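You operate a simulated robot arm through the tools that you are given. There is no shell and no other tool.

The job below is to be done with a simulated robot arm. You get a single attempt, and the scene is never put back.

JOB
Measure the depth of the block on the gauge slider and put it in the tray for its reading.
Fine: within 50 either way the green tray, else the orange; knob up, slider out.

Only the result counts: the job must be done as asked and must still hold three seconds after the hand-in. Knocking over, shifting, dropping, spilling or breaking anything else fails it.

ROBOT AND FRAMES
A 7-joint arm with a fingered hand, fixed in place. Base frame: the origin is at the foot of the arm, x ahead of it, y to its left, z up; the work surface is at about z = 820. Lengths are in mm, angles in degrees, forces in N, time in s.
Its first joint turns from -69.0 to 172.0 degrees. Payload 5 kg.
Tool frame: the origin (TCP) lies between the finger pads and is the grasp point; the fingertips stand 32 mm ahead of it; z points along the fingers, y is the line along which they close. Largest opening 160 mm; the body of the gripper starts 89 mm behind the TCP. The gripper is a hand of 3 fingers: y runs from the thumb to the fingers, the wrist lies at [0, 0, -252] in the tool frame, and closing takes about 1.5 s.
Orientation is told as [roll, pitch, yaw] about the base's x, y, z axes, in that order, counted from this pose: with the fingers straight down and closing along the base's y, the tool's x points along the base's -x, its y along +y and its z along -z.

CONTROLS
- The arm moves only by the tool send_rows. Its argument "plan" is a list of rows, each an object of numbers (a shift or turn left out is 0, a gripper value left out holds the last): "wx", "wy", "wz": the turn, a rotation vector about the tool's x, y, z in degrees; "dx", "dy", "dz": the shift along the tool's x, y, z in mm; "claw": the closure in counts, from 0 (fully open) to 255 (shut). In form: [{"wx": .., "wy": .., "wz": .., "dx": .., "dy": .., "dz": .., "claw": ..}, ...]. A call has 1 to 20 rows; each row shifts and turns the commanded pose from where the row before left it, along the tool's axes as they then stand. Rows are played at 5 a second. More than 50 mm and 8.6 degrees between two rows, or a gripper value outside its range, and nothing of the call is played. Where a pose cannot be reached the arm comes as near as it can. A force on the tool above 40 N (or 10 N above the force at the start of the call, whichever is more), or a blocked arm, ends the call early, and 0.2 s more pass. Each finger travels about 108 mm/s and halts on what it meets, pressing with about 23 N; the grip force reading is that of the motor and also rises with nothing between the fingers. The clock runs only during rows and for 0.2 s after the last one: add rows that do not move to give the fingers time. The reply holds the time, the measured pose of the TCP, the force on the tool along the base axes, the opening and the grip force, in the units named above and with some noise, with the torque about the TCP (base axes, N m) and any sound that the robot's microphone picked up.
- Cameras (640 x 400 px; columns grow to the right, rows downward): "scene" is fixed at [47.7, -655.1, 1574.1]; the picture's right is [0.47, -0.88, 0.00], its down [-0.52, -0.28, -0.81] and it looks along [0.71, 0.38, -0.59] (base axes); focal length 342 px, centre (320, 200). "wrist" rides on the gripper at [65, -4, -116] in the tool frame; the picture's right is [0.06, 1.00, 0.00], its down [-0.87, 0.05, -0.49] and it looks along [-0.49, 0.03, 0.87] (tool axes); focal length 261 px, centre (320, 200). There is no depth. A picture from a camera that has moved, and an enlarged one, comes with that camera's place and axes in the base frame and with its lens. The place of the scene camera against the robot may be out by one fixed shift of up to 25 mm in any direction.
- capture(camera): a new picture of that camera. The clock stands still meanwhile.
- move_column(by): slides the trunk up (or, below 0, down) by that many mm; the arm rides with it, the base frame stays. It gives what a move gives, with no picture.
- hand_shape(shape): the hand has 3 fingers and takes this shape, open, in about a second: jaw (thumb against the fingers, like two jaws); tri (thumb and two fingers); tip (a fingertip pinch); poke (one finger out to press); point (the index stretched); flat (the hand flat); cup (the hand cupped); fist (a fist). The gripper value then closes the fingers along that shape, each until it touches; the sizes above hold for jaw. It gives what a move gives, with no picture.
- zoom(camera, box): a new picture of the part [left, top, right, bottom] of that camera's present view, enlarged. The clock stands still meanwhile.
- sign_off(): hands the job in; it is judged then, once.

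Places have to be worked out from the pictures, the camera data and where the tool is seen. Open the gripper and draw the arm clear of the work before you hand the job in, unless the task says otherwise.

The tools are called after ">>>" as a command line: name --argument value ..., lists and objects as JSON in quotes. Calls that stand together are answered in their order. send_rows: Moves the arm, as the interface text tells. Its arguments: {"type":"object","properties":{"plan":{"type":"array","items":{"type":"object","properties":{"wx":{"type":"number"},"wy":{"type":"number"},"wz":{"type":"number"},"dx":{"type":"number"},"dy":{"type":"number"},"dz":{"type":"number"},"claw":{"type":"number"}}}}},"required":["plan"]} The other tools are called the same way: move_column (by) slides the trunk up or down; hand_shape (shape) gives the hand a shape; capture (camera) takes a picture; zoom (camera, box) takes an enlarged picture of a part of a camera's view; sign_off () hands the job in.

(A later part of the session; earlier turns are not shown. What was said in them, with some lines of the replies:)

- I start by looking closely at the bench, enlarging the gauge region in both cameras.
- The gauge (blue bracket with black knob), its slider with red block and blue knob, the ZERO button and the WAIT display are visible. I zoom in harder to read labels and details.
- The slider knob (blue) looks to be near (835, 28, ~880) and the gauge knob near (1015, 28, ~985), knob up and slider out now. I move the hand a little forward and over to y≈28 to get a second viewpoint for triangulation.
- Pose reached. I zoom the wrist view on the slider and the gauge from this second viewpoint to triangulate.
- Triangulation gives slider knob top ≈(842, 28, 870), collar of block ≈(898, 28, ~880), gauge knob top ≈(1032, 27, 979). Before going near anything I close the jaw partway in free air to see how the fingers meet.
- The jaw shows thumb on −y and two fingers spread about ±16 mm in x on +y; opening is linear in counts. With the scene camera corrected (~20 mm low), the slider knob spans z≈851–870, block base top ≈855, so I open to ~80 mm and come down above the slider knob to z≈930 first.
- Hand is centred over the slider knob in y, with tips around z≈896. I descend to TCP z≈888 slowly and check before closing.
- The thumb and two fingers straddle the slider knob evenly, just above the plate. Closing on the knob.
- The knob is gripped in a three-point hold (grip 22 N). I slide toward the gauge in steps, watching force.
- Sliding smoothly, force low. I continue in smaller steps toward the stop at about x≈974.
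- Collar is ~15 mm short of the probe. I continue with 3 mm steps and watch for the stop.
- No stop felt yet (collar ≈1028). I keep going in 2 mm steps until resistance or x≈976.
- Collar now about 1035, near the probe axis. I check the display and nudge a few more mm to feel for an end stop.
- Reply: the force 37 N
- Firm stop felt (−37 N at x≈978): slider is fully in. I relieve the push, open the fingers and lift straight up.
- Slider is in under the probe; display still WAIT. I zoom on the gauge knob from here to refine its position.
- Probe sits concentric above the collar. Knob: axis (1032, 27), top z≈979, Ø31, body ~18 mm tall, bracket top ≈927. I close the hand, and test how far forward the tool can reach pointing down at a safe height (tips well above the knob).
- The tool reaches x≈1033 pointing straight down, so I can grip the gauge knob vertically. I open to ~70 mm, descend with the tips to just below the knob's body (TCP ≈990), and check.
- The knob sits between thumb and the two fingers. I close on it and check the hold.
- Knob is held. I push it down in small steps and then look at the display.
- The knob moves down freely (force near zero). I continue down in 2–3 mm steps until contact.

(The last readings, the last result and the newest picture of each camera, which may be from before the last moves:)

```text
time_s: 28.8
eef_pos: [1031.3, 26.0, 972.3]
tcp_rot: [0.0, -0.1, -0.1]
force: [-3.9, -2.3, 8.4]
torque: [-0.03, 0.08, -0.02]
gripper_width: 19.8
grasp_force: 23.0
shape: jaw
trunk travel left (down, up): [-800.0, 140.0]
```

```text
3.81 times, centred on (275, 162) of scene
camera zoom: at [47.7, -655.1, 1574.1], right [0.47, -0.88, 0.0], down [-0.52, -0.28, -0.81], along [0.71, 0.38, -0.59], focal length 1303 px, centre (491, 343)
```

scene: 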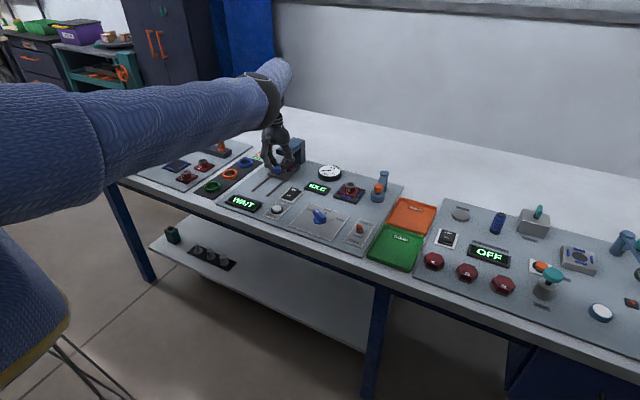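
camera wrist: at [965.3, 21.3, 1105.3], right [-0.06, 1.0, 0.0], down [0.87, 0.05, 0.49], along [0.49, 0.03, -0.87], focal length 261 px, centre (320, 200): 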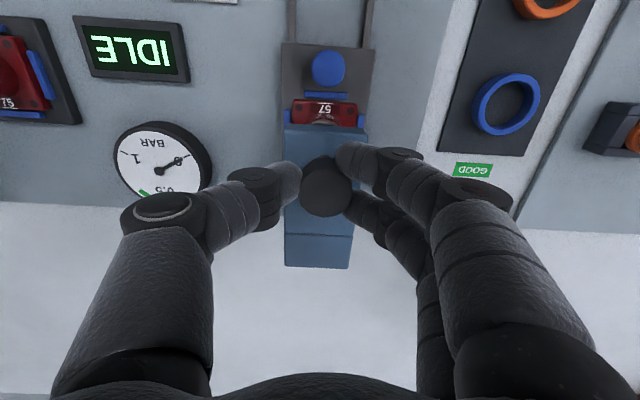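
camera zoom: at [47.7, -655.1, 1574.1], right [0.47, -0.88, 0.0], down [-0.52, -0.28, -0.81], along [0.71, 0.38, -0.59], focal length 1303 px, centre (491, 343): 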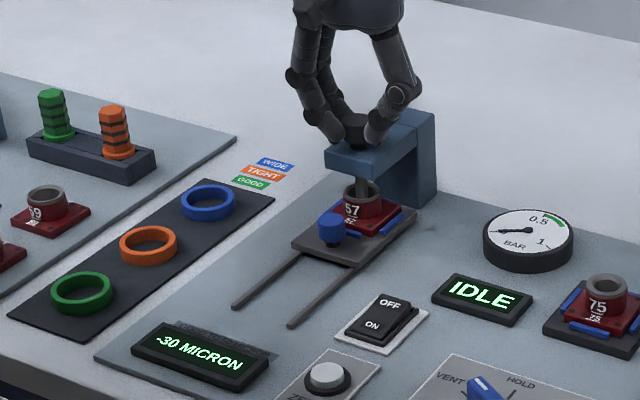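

Contact at TCP z≈972 with 8 N, and the display now shows a reading. I zoom in to read it exactly.

>>> zoom --camera "scene" --box '[222, 185, 277, 220]'

>>> send_rows --plan '[{}, {}, {}, {}, {}, {}, {}, {}, {}, {}]'

>>> zoom --camera "scene" --box '[222, 185, 277, 220]'

```text
11.43 times, centred on (250, 202) of scene
camera zoom: at [47.7, -655.1, 1574.1], right [0.47, -0.88, 0.0], down [-0.52, -0.28, -0.81], along [0.71, 0.38, -0.59], focal length 3908 px, centre (1126, 171)
```

zoom: 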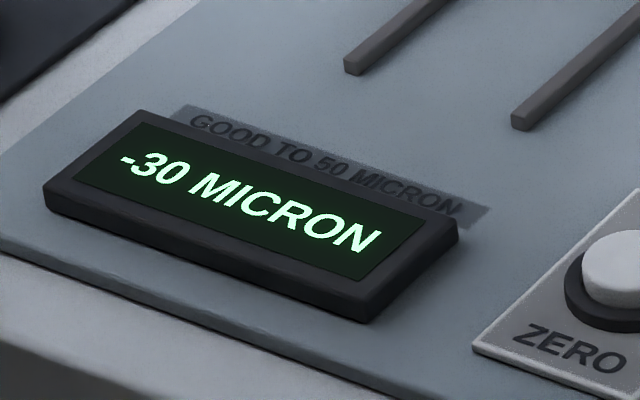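

```text
time_s: 31.0
eef_pos: [1032.0, 26.3, 971.8]
tcp_rot: [0.0, -0.1, -0.1]
force: [-0.4, -2.1, 13.5]
torque: [0.0, -0.06, -0.09]
gripper_width: 19.8
grasp_force: 23.2
shape: jaw
trunk travel left (down, up): [-800.0, 140.0]
```

```text
11.43 times, centred on (250, 202) of scene
camera zoom: at [47.7, -655.1, 1574.1], right [0.47, -0.88, 0.0], down [-0.52, -0.28, -0.81], along [0.71, 0.38, -0.59], focal length 3908 px, centre (1126, 171)
```

zoom: 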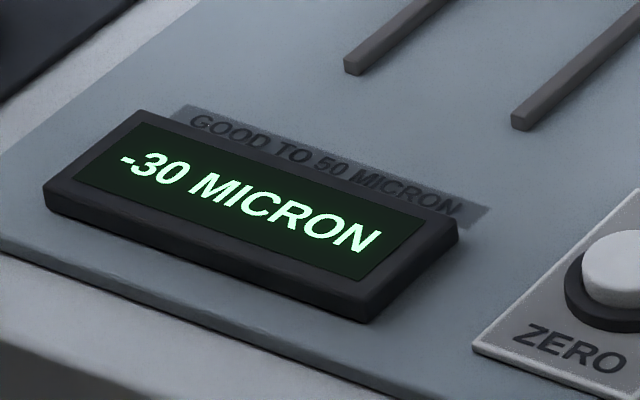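

Reads a steady −30 MICRON. I press slightly harder to make sure the probe is really seated and the reading does not change.

>>> send_rows --plan '[{"dz": 1}, {"dz": 1}, {}, {}]'

>>> zoom --camera "scene" --box '[222, 185, 277, 220]'

>>> zoom --camera "scene" --box '[255, 110, 335, 180]'

```text
time_s: 32.0
eef_pos: [1030.5, 28.0, 969.5]
tcp_rot: [0.0, -0.1, 0.0]
force: [3.8, -1.6, 24.1]
torque: [0.01, -0.14, -0.06]
gripper_width: 20.8
grasp_force: 23.2
shape: jaw
trunk travel left (down, up): [-800.0, 140.0]
```

```text
11.43 times, centred on (250, 202) of scene
camera zoom: at [47.7, -655.1, 1574.1], right [0.47, -0.88, 0.0], down [-0.52, -0.28, -0.81], along [0.71, 0.38, -0.59], focal length 3908 px, centre (1126, 171)
```

zoom: 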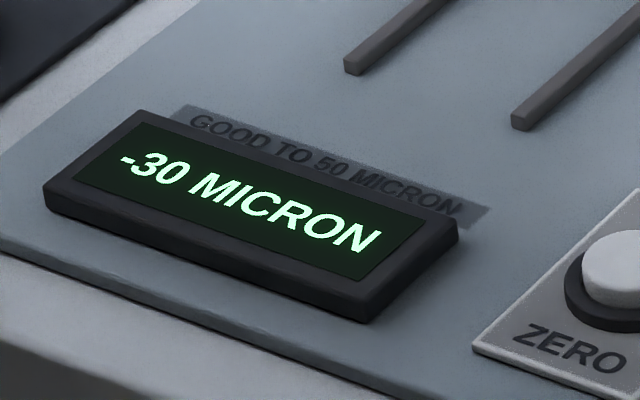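

```text
5.71 times, centred on (295, 145) of scene
camera zoom: at [47.7, -655.1, 1574.1], right [0.47, -0.88, 0.0], down [-0.52, -0.28, -0.81], along [0.71, 0.38, -0.59], focal length 1954 px, centre (463, 514)
```

zoom: 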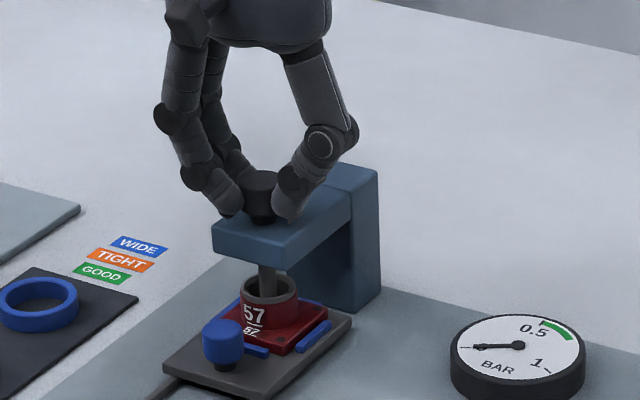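

The reading holds at −30 under firmer pressure, so it is within ±50: green (GOOD) tray. Now I lift the knob back up to its upper stop.

>>> send_rows --plan '[{"dz": -2}, {"dz": -3}, {"dz": -3}, {"dz": -3}, {"dz": -3}, {"dz": -2}, {}]'

>>> zoom --camera "scene" --box '[215, 110, 335, 215]'

```text
time_s: 33.6
eef_pos: [1031.4, 27.1, 983.9]
tcp_rot: [0.0, 0.0, 0.0]
force: [-6.0, -2.3, -1.3]
torque: [-0.06, 0.08, -0.05]
gripper_width: 20.4
grasp_force: 23.3
shape: jaw
trunk travel left (down, up): [-800.0, 140.0]
```

```text
3.81 times, centred on (275, 162) of scene
camera zoom: at [47.7, -655.1, 1574.1], right [0.47, -0.88, 0.0], down [-0.52, -0.28, -0.81], along [0.71, 0.38, -0.59], focal length 1303 px, centre (491, 343)
```

zoom: 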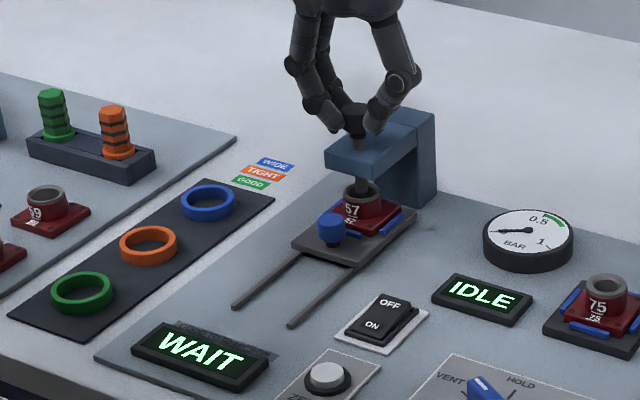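

Display is back to WAIT and the knob is rising. I continue up in small steps until the upper stop is felt.

>>> send_rows --plan '[{"dz": -1.5}, {"dz": -1.5}, {"dz": -1.5}, {"dz": -1.5}, {}]'

>>> zoom --camera "scene" --box '[255, 110, 335, 180]'

```text
time_s: 34.8
eef_pos: [1031.4, 27.1, 990.2]
tcp_rot: [-0.1, 0.1, 0.0]
force: [-7.1, -1.0, -0.8]
torque: [0.01, 0.11, -0.09]
gripper_width: 20.3
grasp_force: 22.6
shape: jaw
trunk travel left (down, up): [-800.0, 140.0]
```

```text
5.71 times, centred on (295, 145) of scene
camera zoom: at [47.7, -655.1, 1574.1], right [0.47, -0.88, 0.0], down [-0.52, -0.28, -0.81], along [0.71, 0.38, -0.59], focal length 1954 px, centre (463, 514)
```

zoom: 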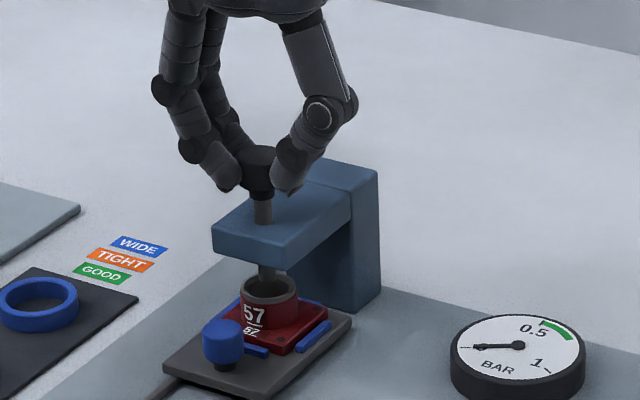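

Looks back at its original height; I go up a little further to feel the upper stop.

>>> send_rows --plan '[{"dz": -1.5}, {"dz": -1.5}, {}]'

>>> zoom --camera "scene" --box '[265, 130, 320, 180]'

```text
time_s: 35.6
eef_pos: [1031.8, 27.4, 992.2]
tcp_rot: [0.0, 0.1, 0.0]
force: [-10.7, -2.1, -12.3]
torque: [-0.04, 0.24, -0.06]
gripper_width: 19.4
grasp_force: 23.2
shape: jaw
trunk travel left (down, up): [-800.0, 140.0]
```

```text
8.00 times, centred on (292, 155) of scene
camera zoom: at [47.7, -655.1, 1574.1], right [0.47, -0.88, 0.0], down [-0.52, -0.28, -0.81], along [0.71, 0.38, -0.59], focal length 2735 px, centre (540, 560)
```

zoom: 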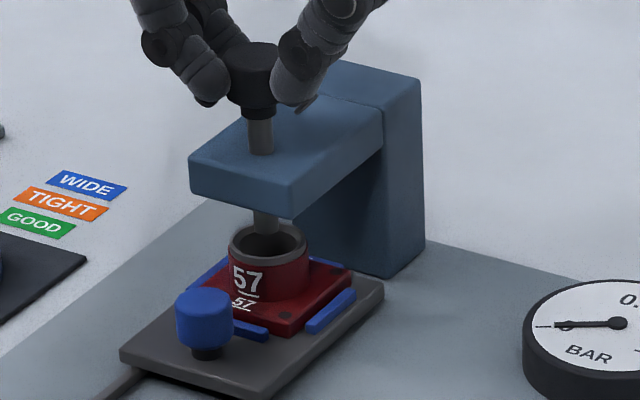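

Upper stop felt (−12 N); the knob top is at its original image place. I open the hand, lift clear, and check that the knob stays up.

>>> send_rows --plan '[{"claw": 190}, {"claw": 140}, {}, {}, {"dz": -15}, {"dz": -25}, {"dz": -25}, {}]'

>>> zoom --camera "scene" --box '[265, 130, 320, 180]'

```text
time_s: 37.4
eef_pos: [1031.4, 26.5, 1057.7]
tcp_rot: [-0.1, 0.1, 0.0]
force: [0.6, 0.4, -1.3]
torque: [0.0, 0.01, -0.03]
gripper_width: 71.2
grasp_force: 0.1
shape: jaw
trunk travel left (down, up): [-800.0, 140.0]
```

```text
8.00 times, centred on (292, 155) of scene
camera zoom: at [47.7, -655.1, 1574.1], right [0.47, -0.88, 0.0], down [-0.52, -0.28, -0.81], along [0.71, 0.38, -0.59], focal length 2735 px, centre (540, 560)
```

zoom: 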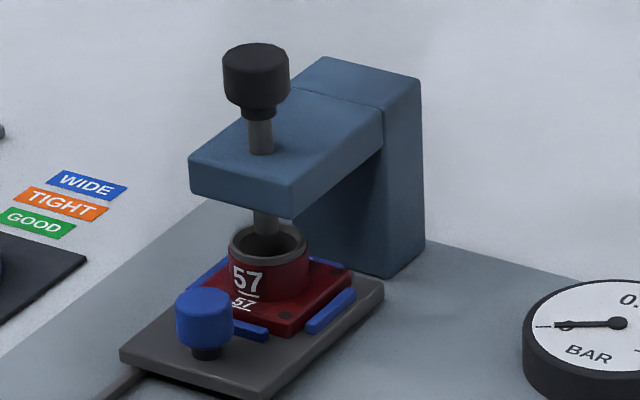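

Knob is fully up and stays. Now I go back to the slider knob (x≈978), descend around it at the same height as before, with opening ~80 mm.

>>> send_rows --plan '[{"dx": 20, "claw": 127}, {"dx": 20}, {"dx": 14, "dy": 1}, {}, {"dz": 30}, {"dz": 30}, {"dz": 30}, {"dz": 30}, {"dz": 25}, {"dz": 15}, {"dz": 9}, {}, {}]'

>>> capture --camera "wrist"

>>> zoom --camera "scene" --box '[245, 130, 325, 190]'

```text
time_s: 40.2
eef_pos: [977.2, 26.5, 888.3]
tcp_rot: [0.1, 0.0, 0.0]
force: [0.4, -0.2, 0.3]
torque: [0.03, 0.0, 0.02]
gripper_width: 79.8
grasp_force: 0.0
shape: jaw
trunk travel left (down, up): [-800.0, 140.0]
```

```text
taken
camera wrist: at [911.7, 22.3, 1004.0], right [-0.06, 1.0, 0.0], down [0.87, 0.05, 0.49], along [0.49, 0.03, -0.87], focal length 261 px, centre (320, 200)
```

wrist: 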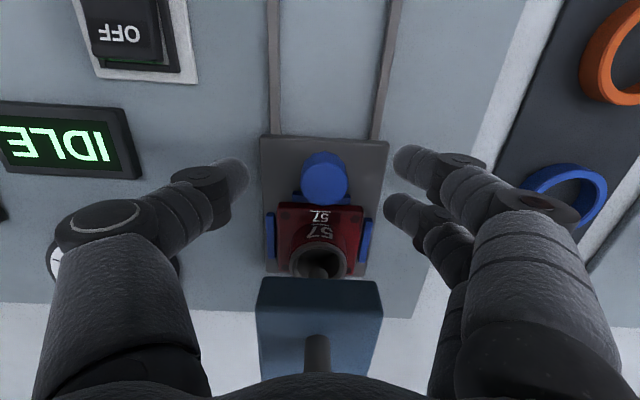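

```text
6.67 times, centred on (285, 160) of scene
camera zoom: at [47.7, -655.1, 1574.1], right [0.47, -0.88, 0.0], down [-0.52, -0.28, -0.81], along [0.71, 0.38, -0.59], focal length 2280 px, centre (553, 467)
```

zoom: 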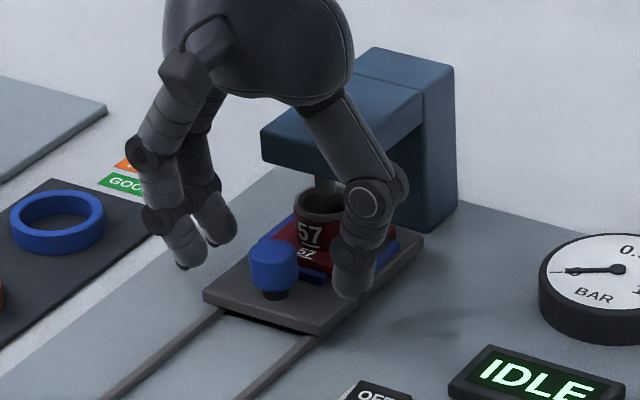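

The slider knob is centred just as in the first grasp. I close on it and pull the slider back out.

>>> send_rows --plan '[{"dz": 1, "claw": 170}, {}, {"claw": 200}, {}, {"claw": 235}, {}, {}, {}]'

>>> send_rows --plan '[{"dx": 4}, {"dx": 8}, {"dx": 10}, {"dx": 10}, {"dx": 10}, {"dx": 10}, {"dx": 10}, {"dx": 10}, {"dx": 10}, {"dx": 10}, {"dx": 10}, {"dx": 8}, {"dx": 6}, {"dx": 4}, {"dx": 4}, {}]'

>>> zoom --camera "scene" --box '[220, 135, 320, 215]'

```text
time_s: 42.0
eef_pos: [977.1, 25.8, 886.5]
tcp_rot: [-0.1, -0.1, 0.0]
force: [-0.4, -2.4, -2.5]
torque: [-0.01, 0.03, 0.0]
gripper_width: 15.4
grasp_force: 23.5
shape: jaw
trunk travel left (down, up): [-800.0, 140.0]
```

```text
time_s: 45.4
eef_pos: [853.0, 28.2, 888.2]
tcp_rot: [-0.1, -0.1, 0.0]
force: [-0.1, -3.5, -1.5]
torque: [-0.1, -0.02, 0.03]
gripper_width: 15.2
grasp_force: 23.2
shape: jaw
trunk travel left (down, up): [-800.0, 140.0]
```

```text
5.00 times, centred on (270, 175) of scene
camera zoom: at [47.7, -655.1, 1574.1], right [0.47, -0.88, 0.0], down [-0.52, -0.28, -0.81], along [0.71, 0.38, -0.59], focal length 1710 px, centre (570, 325)
```

zoom: 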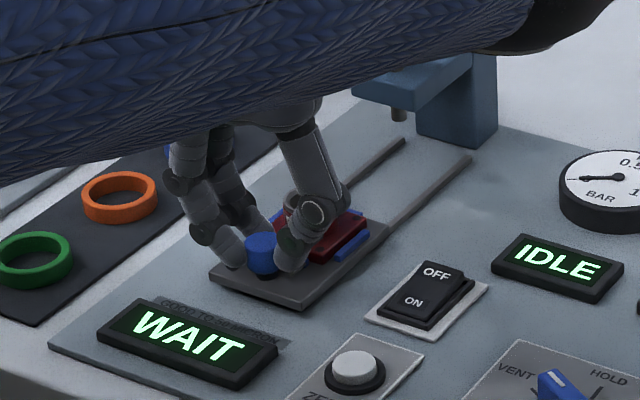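

Slider is at ~853, start was 841. I pull the last bit in small steps until the out-stop is felt.

>>> send_rows --plan '[{"dx": 3}, {"dx": 3}, {"dx": 2}, {"dx": 2}, {"dx": 1}, {}]'

>>> zoom --camera "scene" --box '[220, 135, 320, 215]'

```text
time_s: 46.8
eef_pos: [843.2, 28.7, 887.4]
tcp_rot: [0.0, -0.1, 0.0]
force: [0.9, -5.2, 1.3]
torque: [-0.11, 0.0, 0.03]
gripper_width: 15.4
grasp_force: 22.5
shape: jaw
trunk travel left (down, up): [-800.0, 140.0]
```

```text
5.00 times, centred on (270, 175) of scene
camera zoom: at [47.7, -655.1, 1574.1], right [0.47, -0.88, 0.0], down [-0.52, -0.28, -0.81], along [0.71, 0.38, -0.59], focal length 1710 px, centre (570, 325)
```

zoom: 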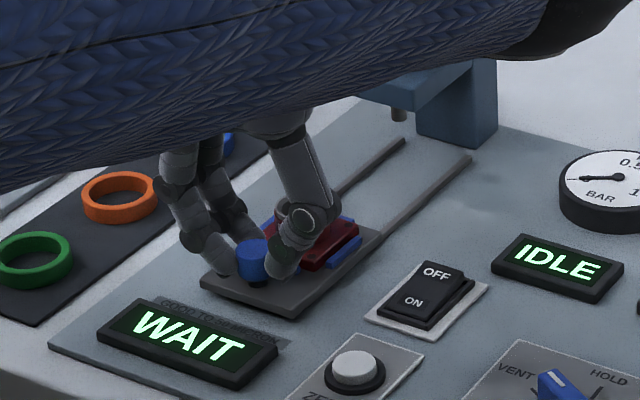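

>>> send_rows --plan '[{"dx": 1.5}, {"dx": 1.5}, {"dx": 1}, {}]'

```text
time_s: 47.8
eef_pos: [842.0, 27.9, 887.4]
tcp_rot: [0.0, 0.0, -0.2]
force: [29.0, -3.2, 3.1]
torque: [-0.08, -0.6, 0.0]
gripper_width: 14.9
grasp_force: 23.0
shape: jaw
trunk travel left (down, up): [-800.0, 140.0]
```

The out-stop is felt (+29 N at x≈842), so the slider is fully out. I relieve the pull, open, lift clear and view the result from above.

>>> send_rows --plan '[{"dx": -1.5}, {}, {"claw": 180}, {"claw": 127}, {}, {}, {"dz": -15}, {"dz": -30}, {"dz": -30}, {"dz": -30}, {}]'

>>> capture --camera "wrist"

>>> zoom --camera "scene" --box '[220, 135, 320, 215]'

```text
time_s: 50.2
eef_pos: [840.8, 27.3, 991.6]
tcp_rot: [0.0, 0.1, 0.1]
force: [0.9, 0.5, 0.0]
torque: [-0.04, 0.0, 0.04]
gripper_width: 79.6
grasp_force: 0.1
shape: jaw
trunk travel left (down, up): [-800.0, 140.0]
```

```text
taken
camera wrist: at [774.4, 22.4, 1107.4], right [-0.06, 1.0, 0.0], down [0.87, 0.05, 0.49], along [0.49, 0.03, -0.87], focal length 261 px, centre (320, 200)
```

wrist: 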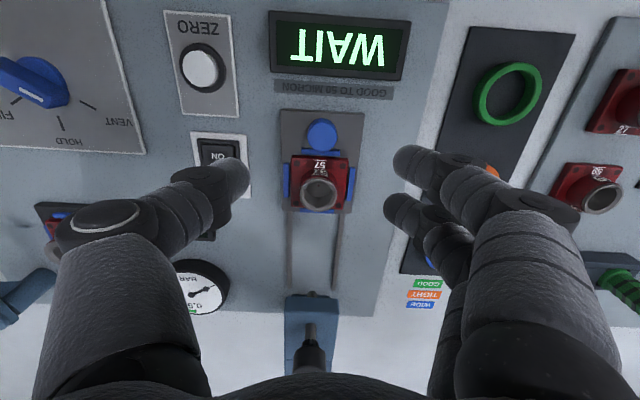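

```text
5.00 times, centred on (270, 175) of scene
camera zoom: at [47.7, -655.1, 1574.1], right [0.47, -0.88, 0.0], down [-0.52, -0.28, -0.81], along [0.71, 0.38, -0.59], focal length 1710 px, centre (570, 325)
```

zoom: 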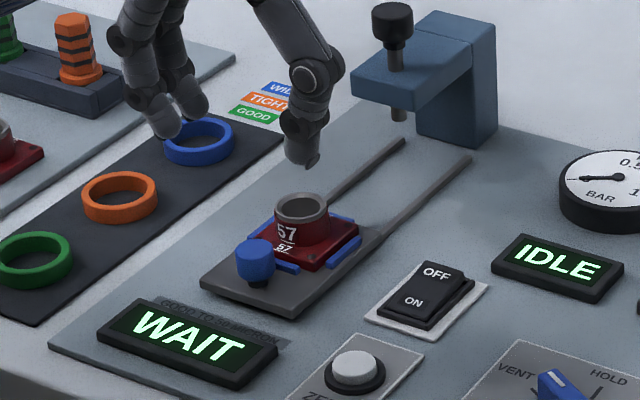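

Slider is out and the knob up. Now I move above the block's collar at ≈(899.5, 28, top 873) and descend to TCP ≈890, keeping tips just above the block's base top (855).

>>> send_rows --plan '[{"dx": -20}, {"dx": -20, "dy": 0.5}, {"dx": -18}, {}, {"dz": 25}, {"dz": 20}, {"dz": 15}, {"dz": 10}, {}, {}]'

>>> capture --camera "wrist"

>>> zoom --camera "scene" --box '[230, 140, 310, 200]'

```text
time_s: 52.4
eef_pos: [898.7, 29.2, 921.1]
tcp_rot: [0.0, 0.0, 0.1]
force: [-0.7, -0.8, 0.3]
torque: [0.0, 0.0, -0.02]
gripper_width: 79.8
grasp_force: 0.0
shape: jaw
trunk travel left (down, up): [-800.0, 140.0]
```

```text
taken
camera wrist: at [832.3, 23.0, 1037.1], right [-0.06, 1.0, 0.0], down [0.87, 0.05, 0.49], along [0.49, 0.03, -0.87], focal length 261 px, centre (320, 200)
```

wrist: 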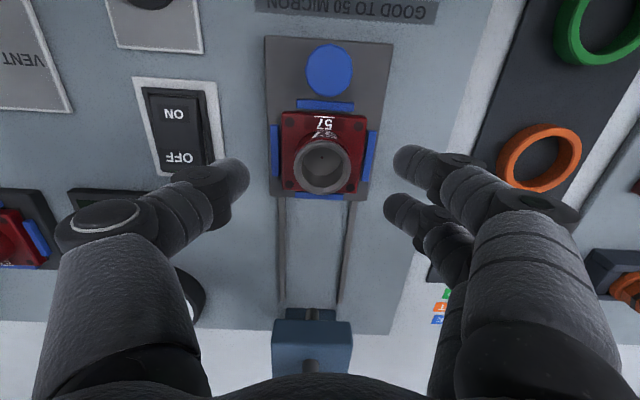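

```text
6.67 times, centred on (270, 170) of scene
camera zoom: at [47.7, -655.1, 1574.1], right [0.47, -0.88, 0.0], down [-0.52, -0.28, -0.81], along [0.71, 0.38, -0.59], focal length 2280 px, centre (653, 400)
```

zoom: 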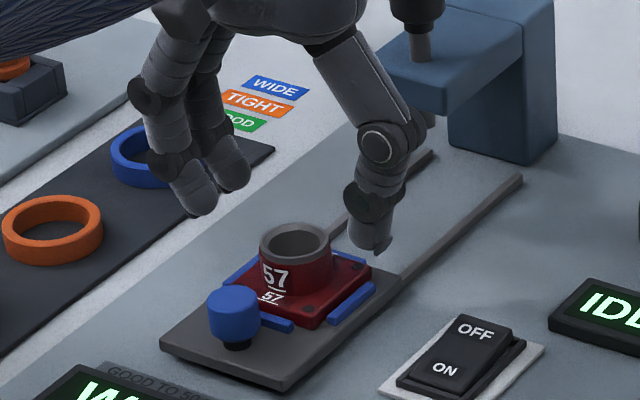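

Collar centre measured at (899.6, 28.4), matching the TCP. I descend to z≈890 and close on the collar.

>>> send_rows --plan '[{"dz": 10, "dx": -0.7}, {"dz": 10}, {"dz": 8}, {"dz": 3}, {}, {"claw": 160}, {}, {"claw": 190}, {}, {"claw": 235}, {}, {}, {}]'

>>> capture --camera "wrist"

>>> zoom --camera "scene" --box '[230, 140, 310, 200]'

```text
time_s: 55.2
eef_pos: [897.9, 28.0, 891.0]
tcp_rot: [0.0, 0.0, 0.0]
force: [-0.1, -0.3, 0.0]
torque: [-0.02, 0.01, 0.03]
gripper_width: 26.0
grasp_force: 23.1
shape: jaw
trunk travel left (down, up): [-800.0, 140.0]
```

```text
taken
camera wrist: at [833.0, 22.9, 1006.4], right [-0.06, 1.0, 0.0], down [0.87, 0.05, 0.49], along [0.49, 0.03, -0.87], focal length 261 px, centre (320, 200)
```

wrist: 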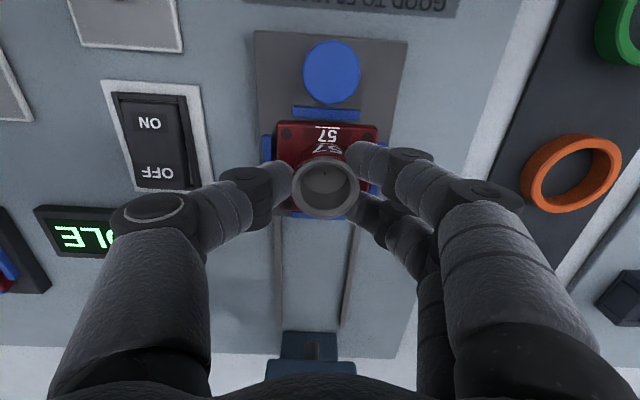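

```text
6.67 times, centred on (270, 170) of scene
camera zoom: at [47.7, -655.1, 1574.1], right [0.47, -0.88, 0.0], down [-0.52, -0.28, -0.81], along [0.71, 0.38, -0.59], focal length 2280 px, centre (653, 400)
```

zoom: 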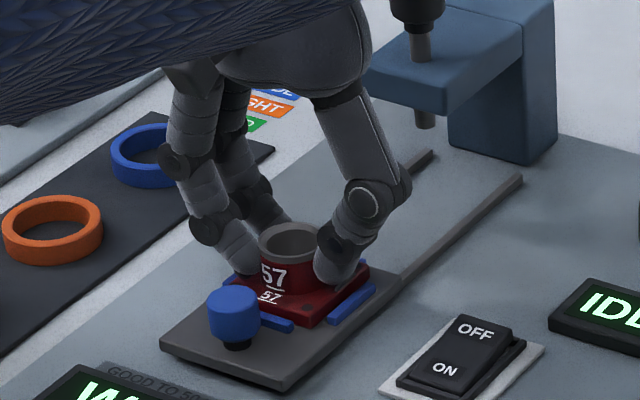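

The collar is firmly gripped (23 N). I lift slowly straight up and check that the block comes with the hand.

>>> send_rows --plan '[{"claw": 255}, {"dz": -4}, {"dz": -6}, {"dz": -10}, {"dz": -15}, {"dz": -20}, {"dz": -20}, {}]'

>>> capture --camera "wrist"

>>> zoom --camera "scene" --box '[220, 110, 320, 200]'

```text
time_s: 57.0
eef_pos: [900.3, 27.3, 965.7]
tcp_rot: [-0.1, 0.0, -0.1]
force: [-0.2, -0.5, -2.6]
torque: [0.02, 0.0, -0.02]
gripper_width: 26.0
grasp_force: 22.6
shape: jaw
trunk travel left (down, up): [-800.0, 140.0]
```

```text
taken
camera wrist: at [833.4, 22.9, 1081.0], right [-0.06, 1.0, 0.0], down [0.87, 0.05, 0.49], along [0.49, 0.03, -0.87], focal length 261 px, centre (320, 200)
```

wrist: 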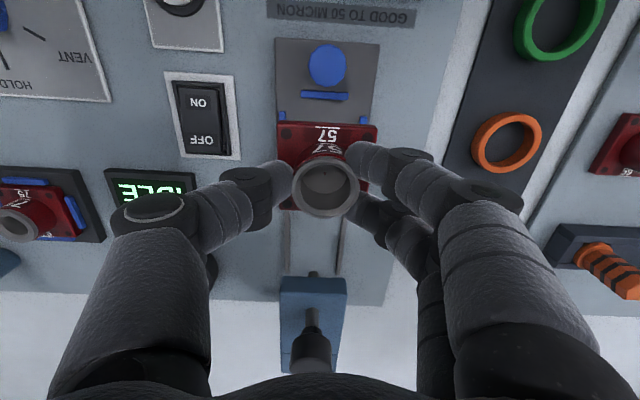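

```text
4.44 times, centred on (270, 155) of scene
camera zoom: at [47.7, -655.1, 1574.1], right [0.47, -0.88, 0.0], down [-0.52, -0.28, -0.81], along [0.71, 0.38, -0.59], focal length 1520 px, centre (542, 400)
```

zoom: 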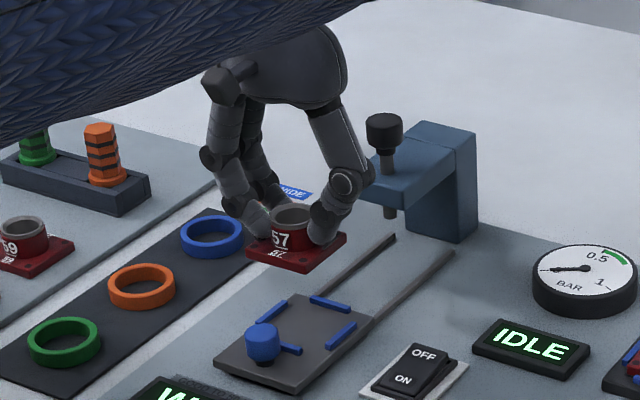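

The block is lifted cleanly with level base. I raise to z≈1080 and begin carrying it toward the green tray (≈(809, −503)) in moderate steps.

>>> send_rows --plan '[{"dz": -25}, {"dz": -30}, {"dz": -30}, {"dz": -30}, {"dy": -15, "dx": 3}, {"dy": -25, "dx": 5}, {"dy": -30, "dx": 6}, {"dy": -30, "dx": 6}, {"dy": -30, "dx": 6}, {"dy": -30, "dx": 6}, {"dy": -30, "dx": 6}, {"dy": -30, "dx": 6}, {"dy": -30, "dx": 6}, {"dy": -20, "dx": 4}, {"dy": -10, "dx": 2}, {}]'

>>> capture --camera "wrist"

>>> capture --camera "scene"

```text
time_s: 60.4
eef_pos: [842.2, -251.8, 1082.2]
tcp_rot: [0.0, 0.0, 0.1]
force: [0.0, 0.8, -3.9]
torque: [-0.03, 0.0, 0.01]
gripper_width: 25.7
grasp_force: 22.6
shape: jaw
trunk travel left (down, up): [-800.0, 140.0]
```

```text
taken
camera wrist: at [776.5, -257.4, 1196.6], right [-0.06, 1.0, 0.0], down [0.87, 0.05, 0.49], along [0.49, 0.03, -0.87], focal length 261 px, centre (320, 200)
```

wrist: 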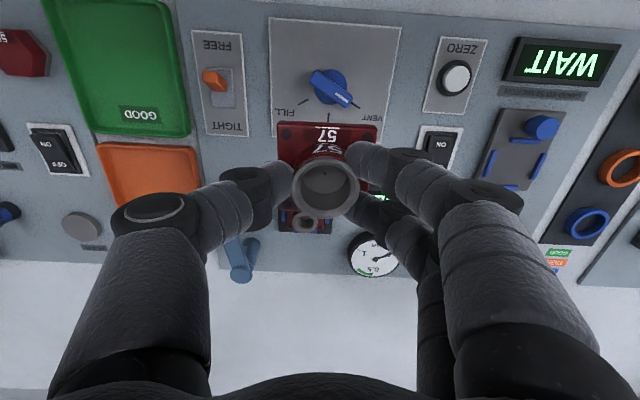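

```text
taken
```

scene: 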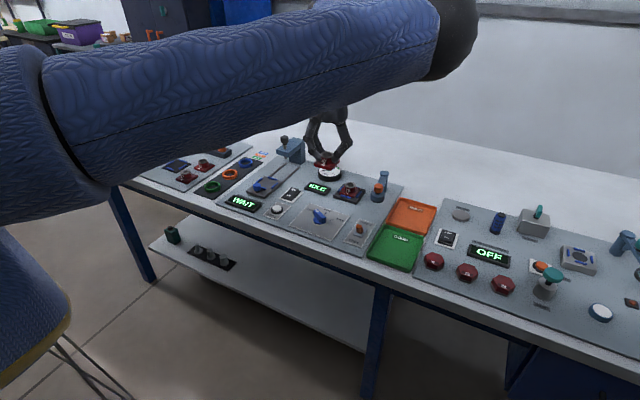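

Block still held well. The green tray spans about x 735–888, y −570…−430 (centre ≈(811, −502)). I continue to above its centre.

>>> send_rows --plan '[{"dy": -15, "dx": 2}, {"dy": -25, "dx": 4}, {"dy": -30, "dx": 5}, {"dy": -30, "dx": 5}, {"dy": -30, "dx": 5}, {"dy": -30, "dx": 5}, {"dy": -30, "dx": 4}, {"dy": -28, "dx": 3}, {"dy": -20, "dx": 2}, {"dy": -11}, {}, {}]'

>>> capture --camera "wrist"

>>> capture --camera "scene"

```text
time_s: 63.0
eef_pos: [808.2, -502.5, 1082.0]
tcp_rot: [-0.1, -0.1, -0.2]
force: [0.3, -0.1, -4.1]
torque: [-0.01, 0.0, 0.0]
gripper_width: 25.7
grasp_force: 23.4
shape: jaw
trunk travel left (down, up): [-800.0, 140.0]
```

```text
taken
camera wrist: at [742.1, -506.6, 1196.6], right [-0.06, 1.0, 0.0], down [0.87, 0.05, 0.49], along [0.49, 0.03, -0.87], focal length 261 px, centre (320, 200)
```

wrist: 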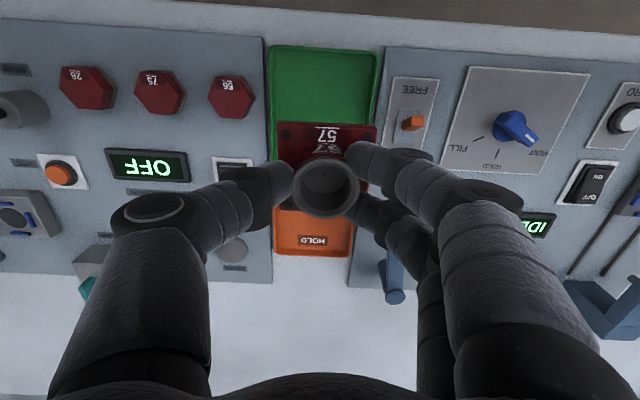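

```text
taken
```

scene: 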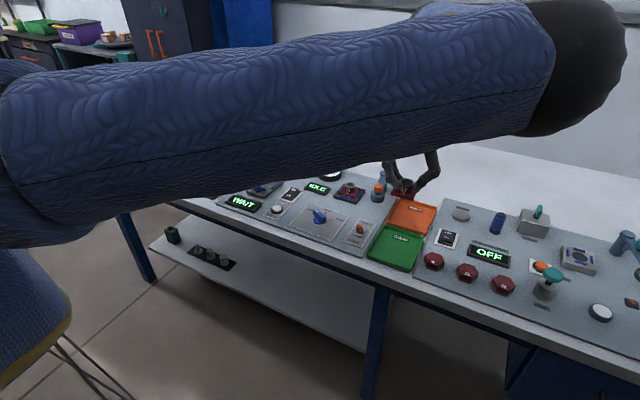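

The hand is over the green tray's centre (tray x≈740–888, y≈−569…−435). I descend to about 45 mm above the tray floor and check again.

>>> send_rows --plan '[{"dz": 15}, {"dz": 25}, {"dz": 25}, {"dz": 25}, {"dz": 25}, {"dz": 25}, {"dz": 20}, {"dz": 10}, {}, {}]'

>>> capture --camera "wrist"

>>> zoom --camera "scene" --box '[350, 170, 470, 280]'

```text
time_s: 65.2
eef_pos: [806.9, -501.0, 911.8]
tcp_rot: [0.0, 0.0, -0.1]
force: [-0.6, 0.9, -1.7]
torque: [-0.05, 0.02, -0.01]
gripper_width: 25.6
grasp_force: 23.2
shape: jaw
trunk travel left (down, up): [-800.0, 140.0]
```

```text
taken
camera wrist: at [741.5, -506.2, 1026.9], right [-0.06, 1.0, 0.0], down [0.87, 0.05, 0.49], along [0.49, 0.03, -0.87], focal length 261 px, centre (320, 200)
```

wrist: 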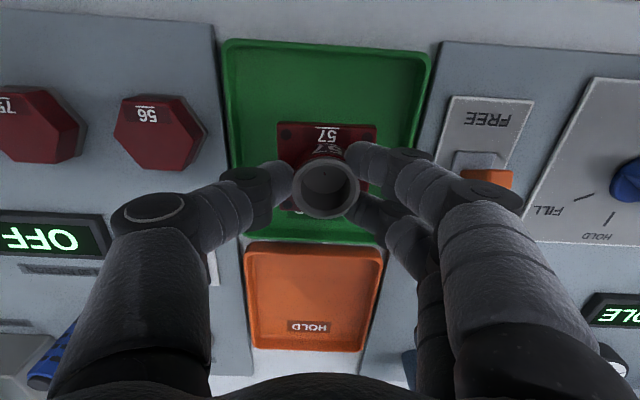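

```text
3.64 times, centred on (410, 225) of scene
camera zoom: at [47.7, -655.1, 1574.1], right [0.47, -0.88, 0.0], down [-0.52, -0.28, -0.81], along [0.71, 0.38, -0.59], focal length 1243 px, centre (-7, 109)
```

zoom: 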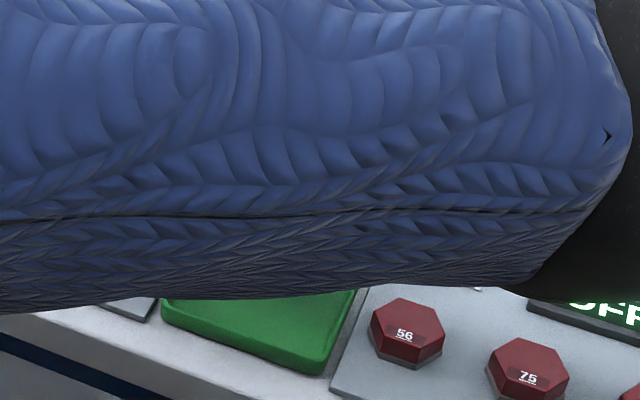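

Tray seen around the block: x≈738–895, so I shift 5 mm forward and lower slowly, feeling for the tray floor.

>>> send_rows --plan '[{"dz": 8, "dx": -3}, {"dz": 8, "dx": -3}, {"dz": 6}, {"dz": 5}, {"dz": 4}, {"dz": 3}, {}]'

>>> capture --camera "wrist"

```text
time_s: 66.8
eef_pos: [813.1, -500.8, 877.7]
tcp_rot: [0.0, -0.1, 0.1]
force: [-0.4, 0.3, -3.0]
torque: [-0.02, 0.03, 0.01]
gripper_width: 25.4
grasp_force: 23.3
shape: jaw
trunk travel left (down, up): [-800.0, 140.0]
```

```text
taken
camera wrist: at [747.7, -506.4, 992.7], right [-0.06, 1.0, 0.0], down [0.87, 0.05, 0.49], along [0.49, 0.03, -0.87], focal length 261 px, centre (320, 200)
```

wrist: 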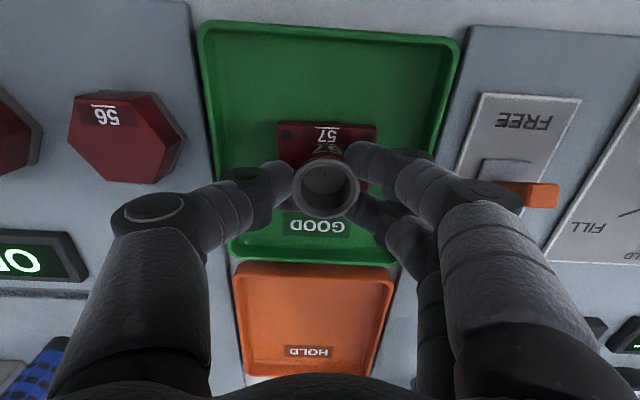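

No contact yet (z≈878). I keep lowering in 2 mm steps until the floor is felt.

>>> send_rows --plan '[{"dz": 2}, {"dz": 2}, {"dz": 2}, {"dz": 1}, {}]'

```text
time_s: 68.0
eef_pos: [813.8, -500.4, 871.9]
tcp_rot: [0.0, 0.0, 0.0]
force: [0.3, -1.7, -0.5]
torque: [0.04, -0.04, -0.01]
gripper_width: 25.6
grasp_force: 23.1
shape: jaw
trunk travel left (down, up): [-800.0, 140.0]
```

The force is starting to change slightly; I go on in 1 mm steps to confirm floor contact.

>>> send_rows --plan '[{"dz": 1}, {"dz": 1}, {}]'

>>> capture --camera "wrist"

```text
time_s: 68.8
eef_pos: [813.0, -500.2, 870.5]
tcp_rot: [0.0, -0.1, 0.0]
force: [4.7, -1.7, 13.7]
torque: [0.04, -0.13, -0.02]
gripper_width: 26.2
grasp_force: 23.1
shape: jaw
trunk travel left (down, up): [-800.0, 140.0]
```

```text
taken
camera wrist: at [747.2, -505.8, 985.2], right [-0.06, 1.0, 0.0], down [0.87, 0.05, 0.49], along [0.49, 0.03, -0.87], focal length 261 px, centre (320, 200)
```

wrist: 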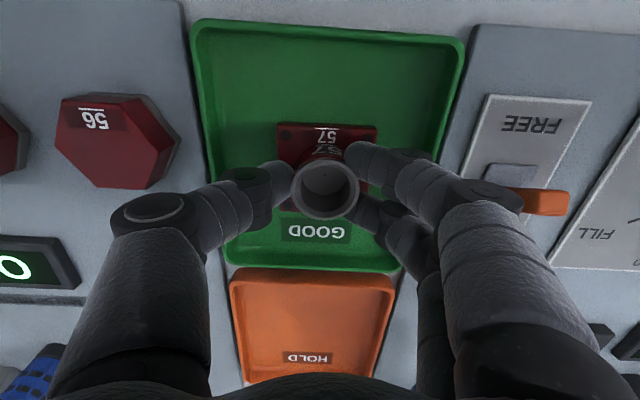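

Block sits on the tray floor (13.7 N). I ease up 1 mm, open moderately to ~65 mm so the fingers stay inside the tray rim, and lift straight up.

>>> send_rows --plan '[{"dz": -1}, {}, {"claw": 205}, {"claw": 190}, {"claw": 170}, {"claw": 151}, {}, {}, {"dz": -8}, {"dz": -12}, {"dz": -20}, {"dz": -25}, {"dz": -25}, {"dz": -25}, {}]'

>>> capture --camera "wrist"

```text
time_s: 72.0
eef_pos: [812.8, -502.1, 983.5]
tcp_rot: [-0.1, 0.0, 0.0]
force: [0.0, 0.0, 0.2]
torque: [-0.01, 0.0, 0.0]
gripper_width: 64.4
grasp_force: 0.0
shape: jaw
trunk travel left (down, up): [-800.0, 140.0]
```

```text
taken
camera wrist: at [748.0, -506.7, 1098.7], right [-0.06, 1.0, 0.0], down [0.87, 0.05, 0.49], along [0.49, 0.03, -0.87], focal length 261 px, centre (320, 200)
```

wrist: 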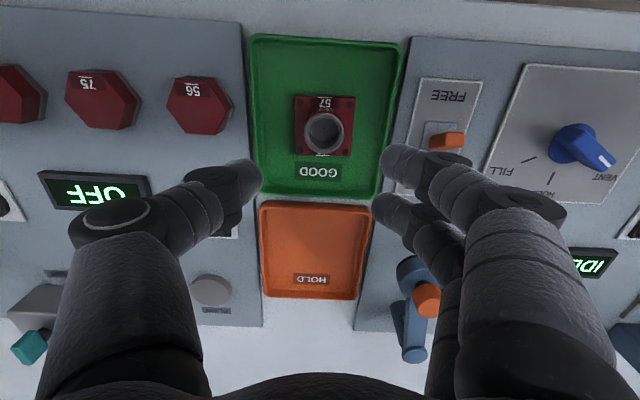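

The block lies flat in the green tray. I raise further, open the hand fully, and retreat back toward the starting pose well above everything.

>>> send_rows --plan '[{"dz": -30}, {"dz": -40}, {"dz": -45}, {"dz": -45}, {"dz": -45, "claw": 0}, {"dx": 15, "dy": 30}, {"dx": 15, "dy": 40}, {"dx": 15, "dy": 45}, {"dx": 15, "dy": 45}, {"dx": 15, "dy": 45}, {"dx": 15, "dy": 45}, {"dx": 10, "dy": 45}, {"dx": 10, "dy": 45}, {"dx": 5, "dy": 45}, {"dx": 5, "dy": 45}, {"dy": 40}, {"dy": 30}, {"dy": 12}, {}]'

>>> capture --camera "scene"

>>> zoom --camera "scene" --box '[210, 130, 460, 280]'

>>> capture --camera "wrist"

```text
time_s: 76.0
eef_pos: [694.0, 11.0, 1190.7]
tcp_rot: [0.1, 0.0, -0.1]
force: [0.6, 0.7, 0.4]
torque: [-0.04, -0.02, 0.0]
gripper_width: 159.9
grasp_force: 0.1
shape: jaw
trunk travel left (down, up): [-800.0, 140.0]
```

```text
taken
```

scene: 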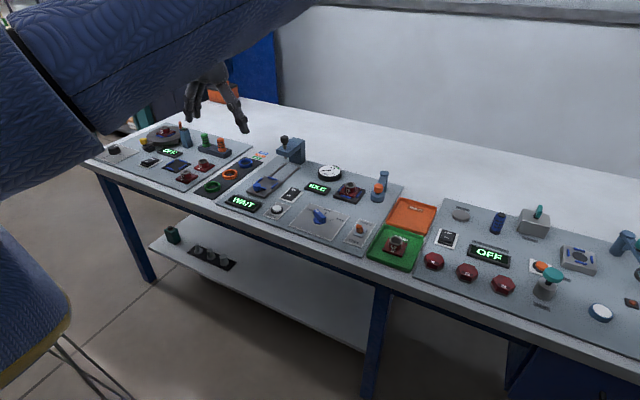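

```text
2.56 times, centred on (335, 205) of scene
camera zoom: at [47.7, -655.1, 1574.1], right [0.47, -0.88, 0.0], down [-0.52, -0.28, -0.81], along [0.71, 0.38, -0.59], focal length 875 px, centre (282, 187)
```

zoom: 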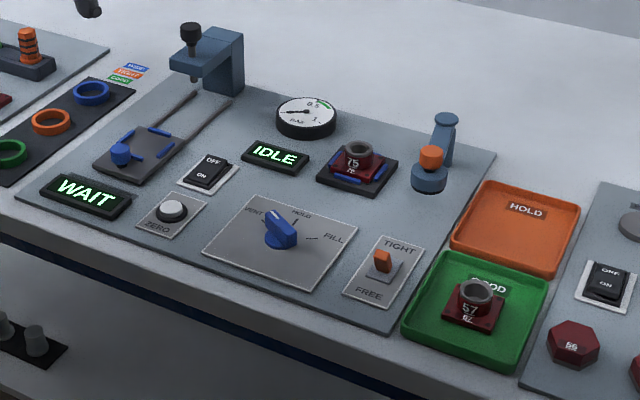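

```text
taken
camera wrist: at [627.7, 6.6, 1305.2], right [-0.06, 1.0, 0.0], down [0.87, 0.05, 0.49], along [0.49, 0.03, -0.87], focal length 261 px, centre (320, 200)
```

wrist: 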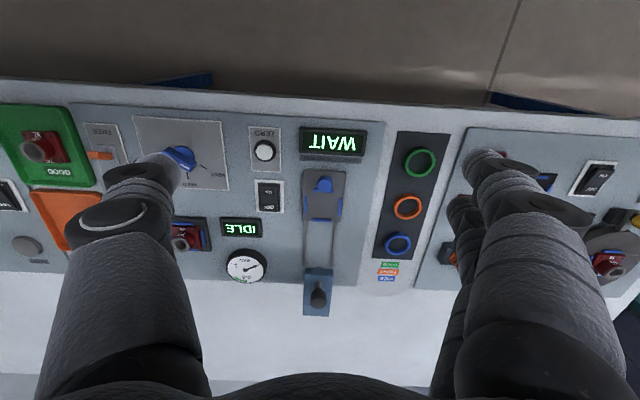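

Everything looks in place. I verify the slider's out position and the untouched controls against the first enlarged pictures.

>>> zoom --camera "scene" --box '[222, 170, 292, 215]'

>>> zoom --camera "scene" --box '[210, 130, 410, 255]'

>>> zoom --camera "scene" --box '[240, 130, 310, 175]'

>>> zoom --camera "scene" --box '[355, 190, 445, 280]'

```text
8.89 times, centred on (257, 192) of scene
camera zoom: at [47.7, -655.1, 1574.1], right [0.47, -0.88, 0.0], down [-0.52, -0.28, -0.81], along [0.71, 0.38, -0.59], focal length 3039 px, centre (880, 267)
```

zoom: 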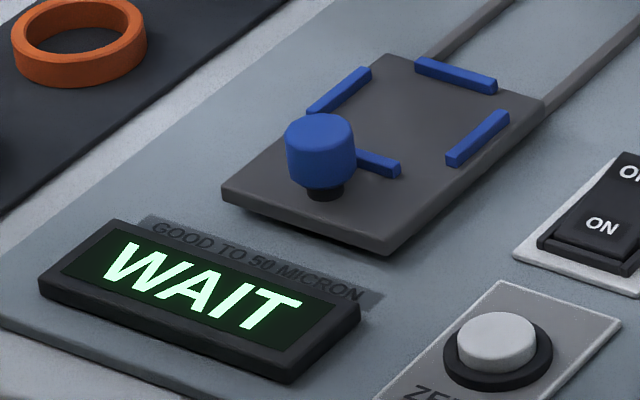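

```text
3.20 times, centred on (310, 192) of scene
camera zoom: at [47.7, -655.1, 1574.1], right [0.47, -0.88, 0.0], down [-0.52, -0.28, -0.81], along [0.71, 0.38, -0.59], focal length 1094 px, centre (352, 224)
```

zoom: 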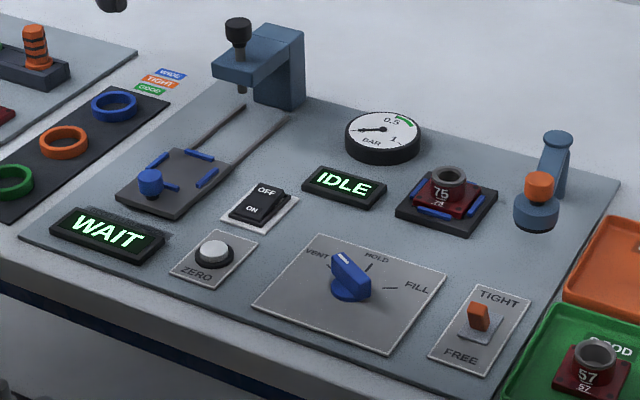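

```text
8.89 times, centred on (275, 152) of scene
camera zoom: at [47.7, -655.1, 1574.1], right [0.47, -0.88, 0.0], down [-0.52, -0.28, -0.81], along [0.71, 0.38, -0.59], focal length 3039 px, centre (720, 622)
```

zoom: 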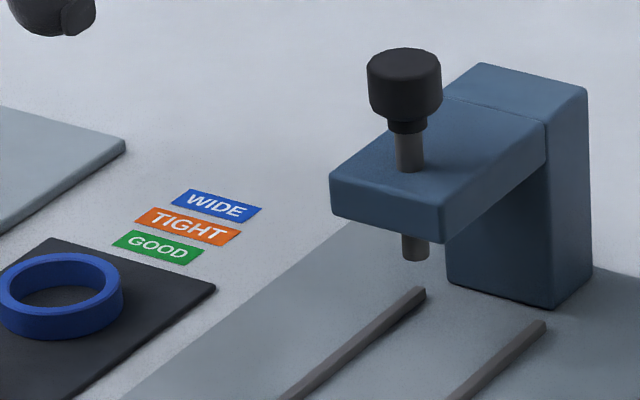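

```text
4.44 times, centred on (400, 235) of scene
camera zoom: at [47.7, -655.1, 1574.1], right [0.47, -0.88, 0.0], down [-0.52, -0.28, -0.81], along [0.71, 0.38, -0.59], focal length 1520 px, centre (-36, 44)
```

zoom: 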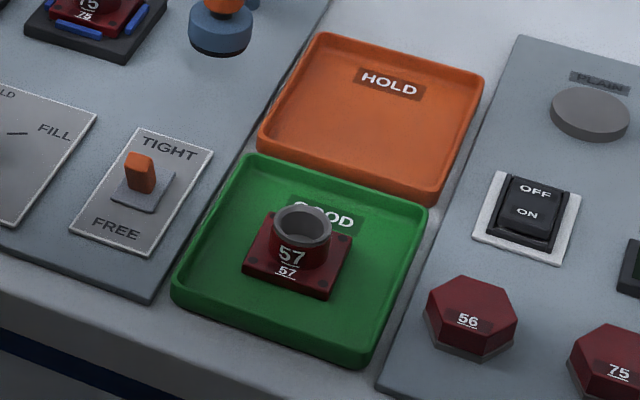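

Slider is in its original out position, the knob is fully up, the block (read −30 MICRON, within ±50) lies flat in the green GOOD tray, all other controls are unchanged, and the arm is clear with the hand open. I hand the job in.

>>> sign_off

```text
The job is handed in.
```

I measured block 57 on the gauge and it read −30 micron. That is within 50 either way, so I put it in the green GOOD tray.

- **Reading:** it stayed at −30 for about two seconds and did not change when I pressed the probe harder. I did not press the ZERO button, since the job did not ask for it, so the reading depends on the gauge's existing zero.
- **Gauge left as asked:** the knob is back up against its upper stop and the slider is fully out against its stop. Both match their starting places in the pictures.
- **Block:** it lies flat on the floor of the green tray, clear of the rim.
- **Everything else:** in the final pictures, nothing else around the gauge and trays had moved. The hand is open and the arm is back near its starting pose, clear of the bench.

The job is handed in, but I have not seen the result of the judging.
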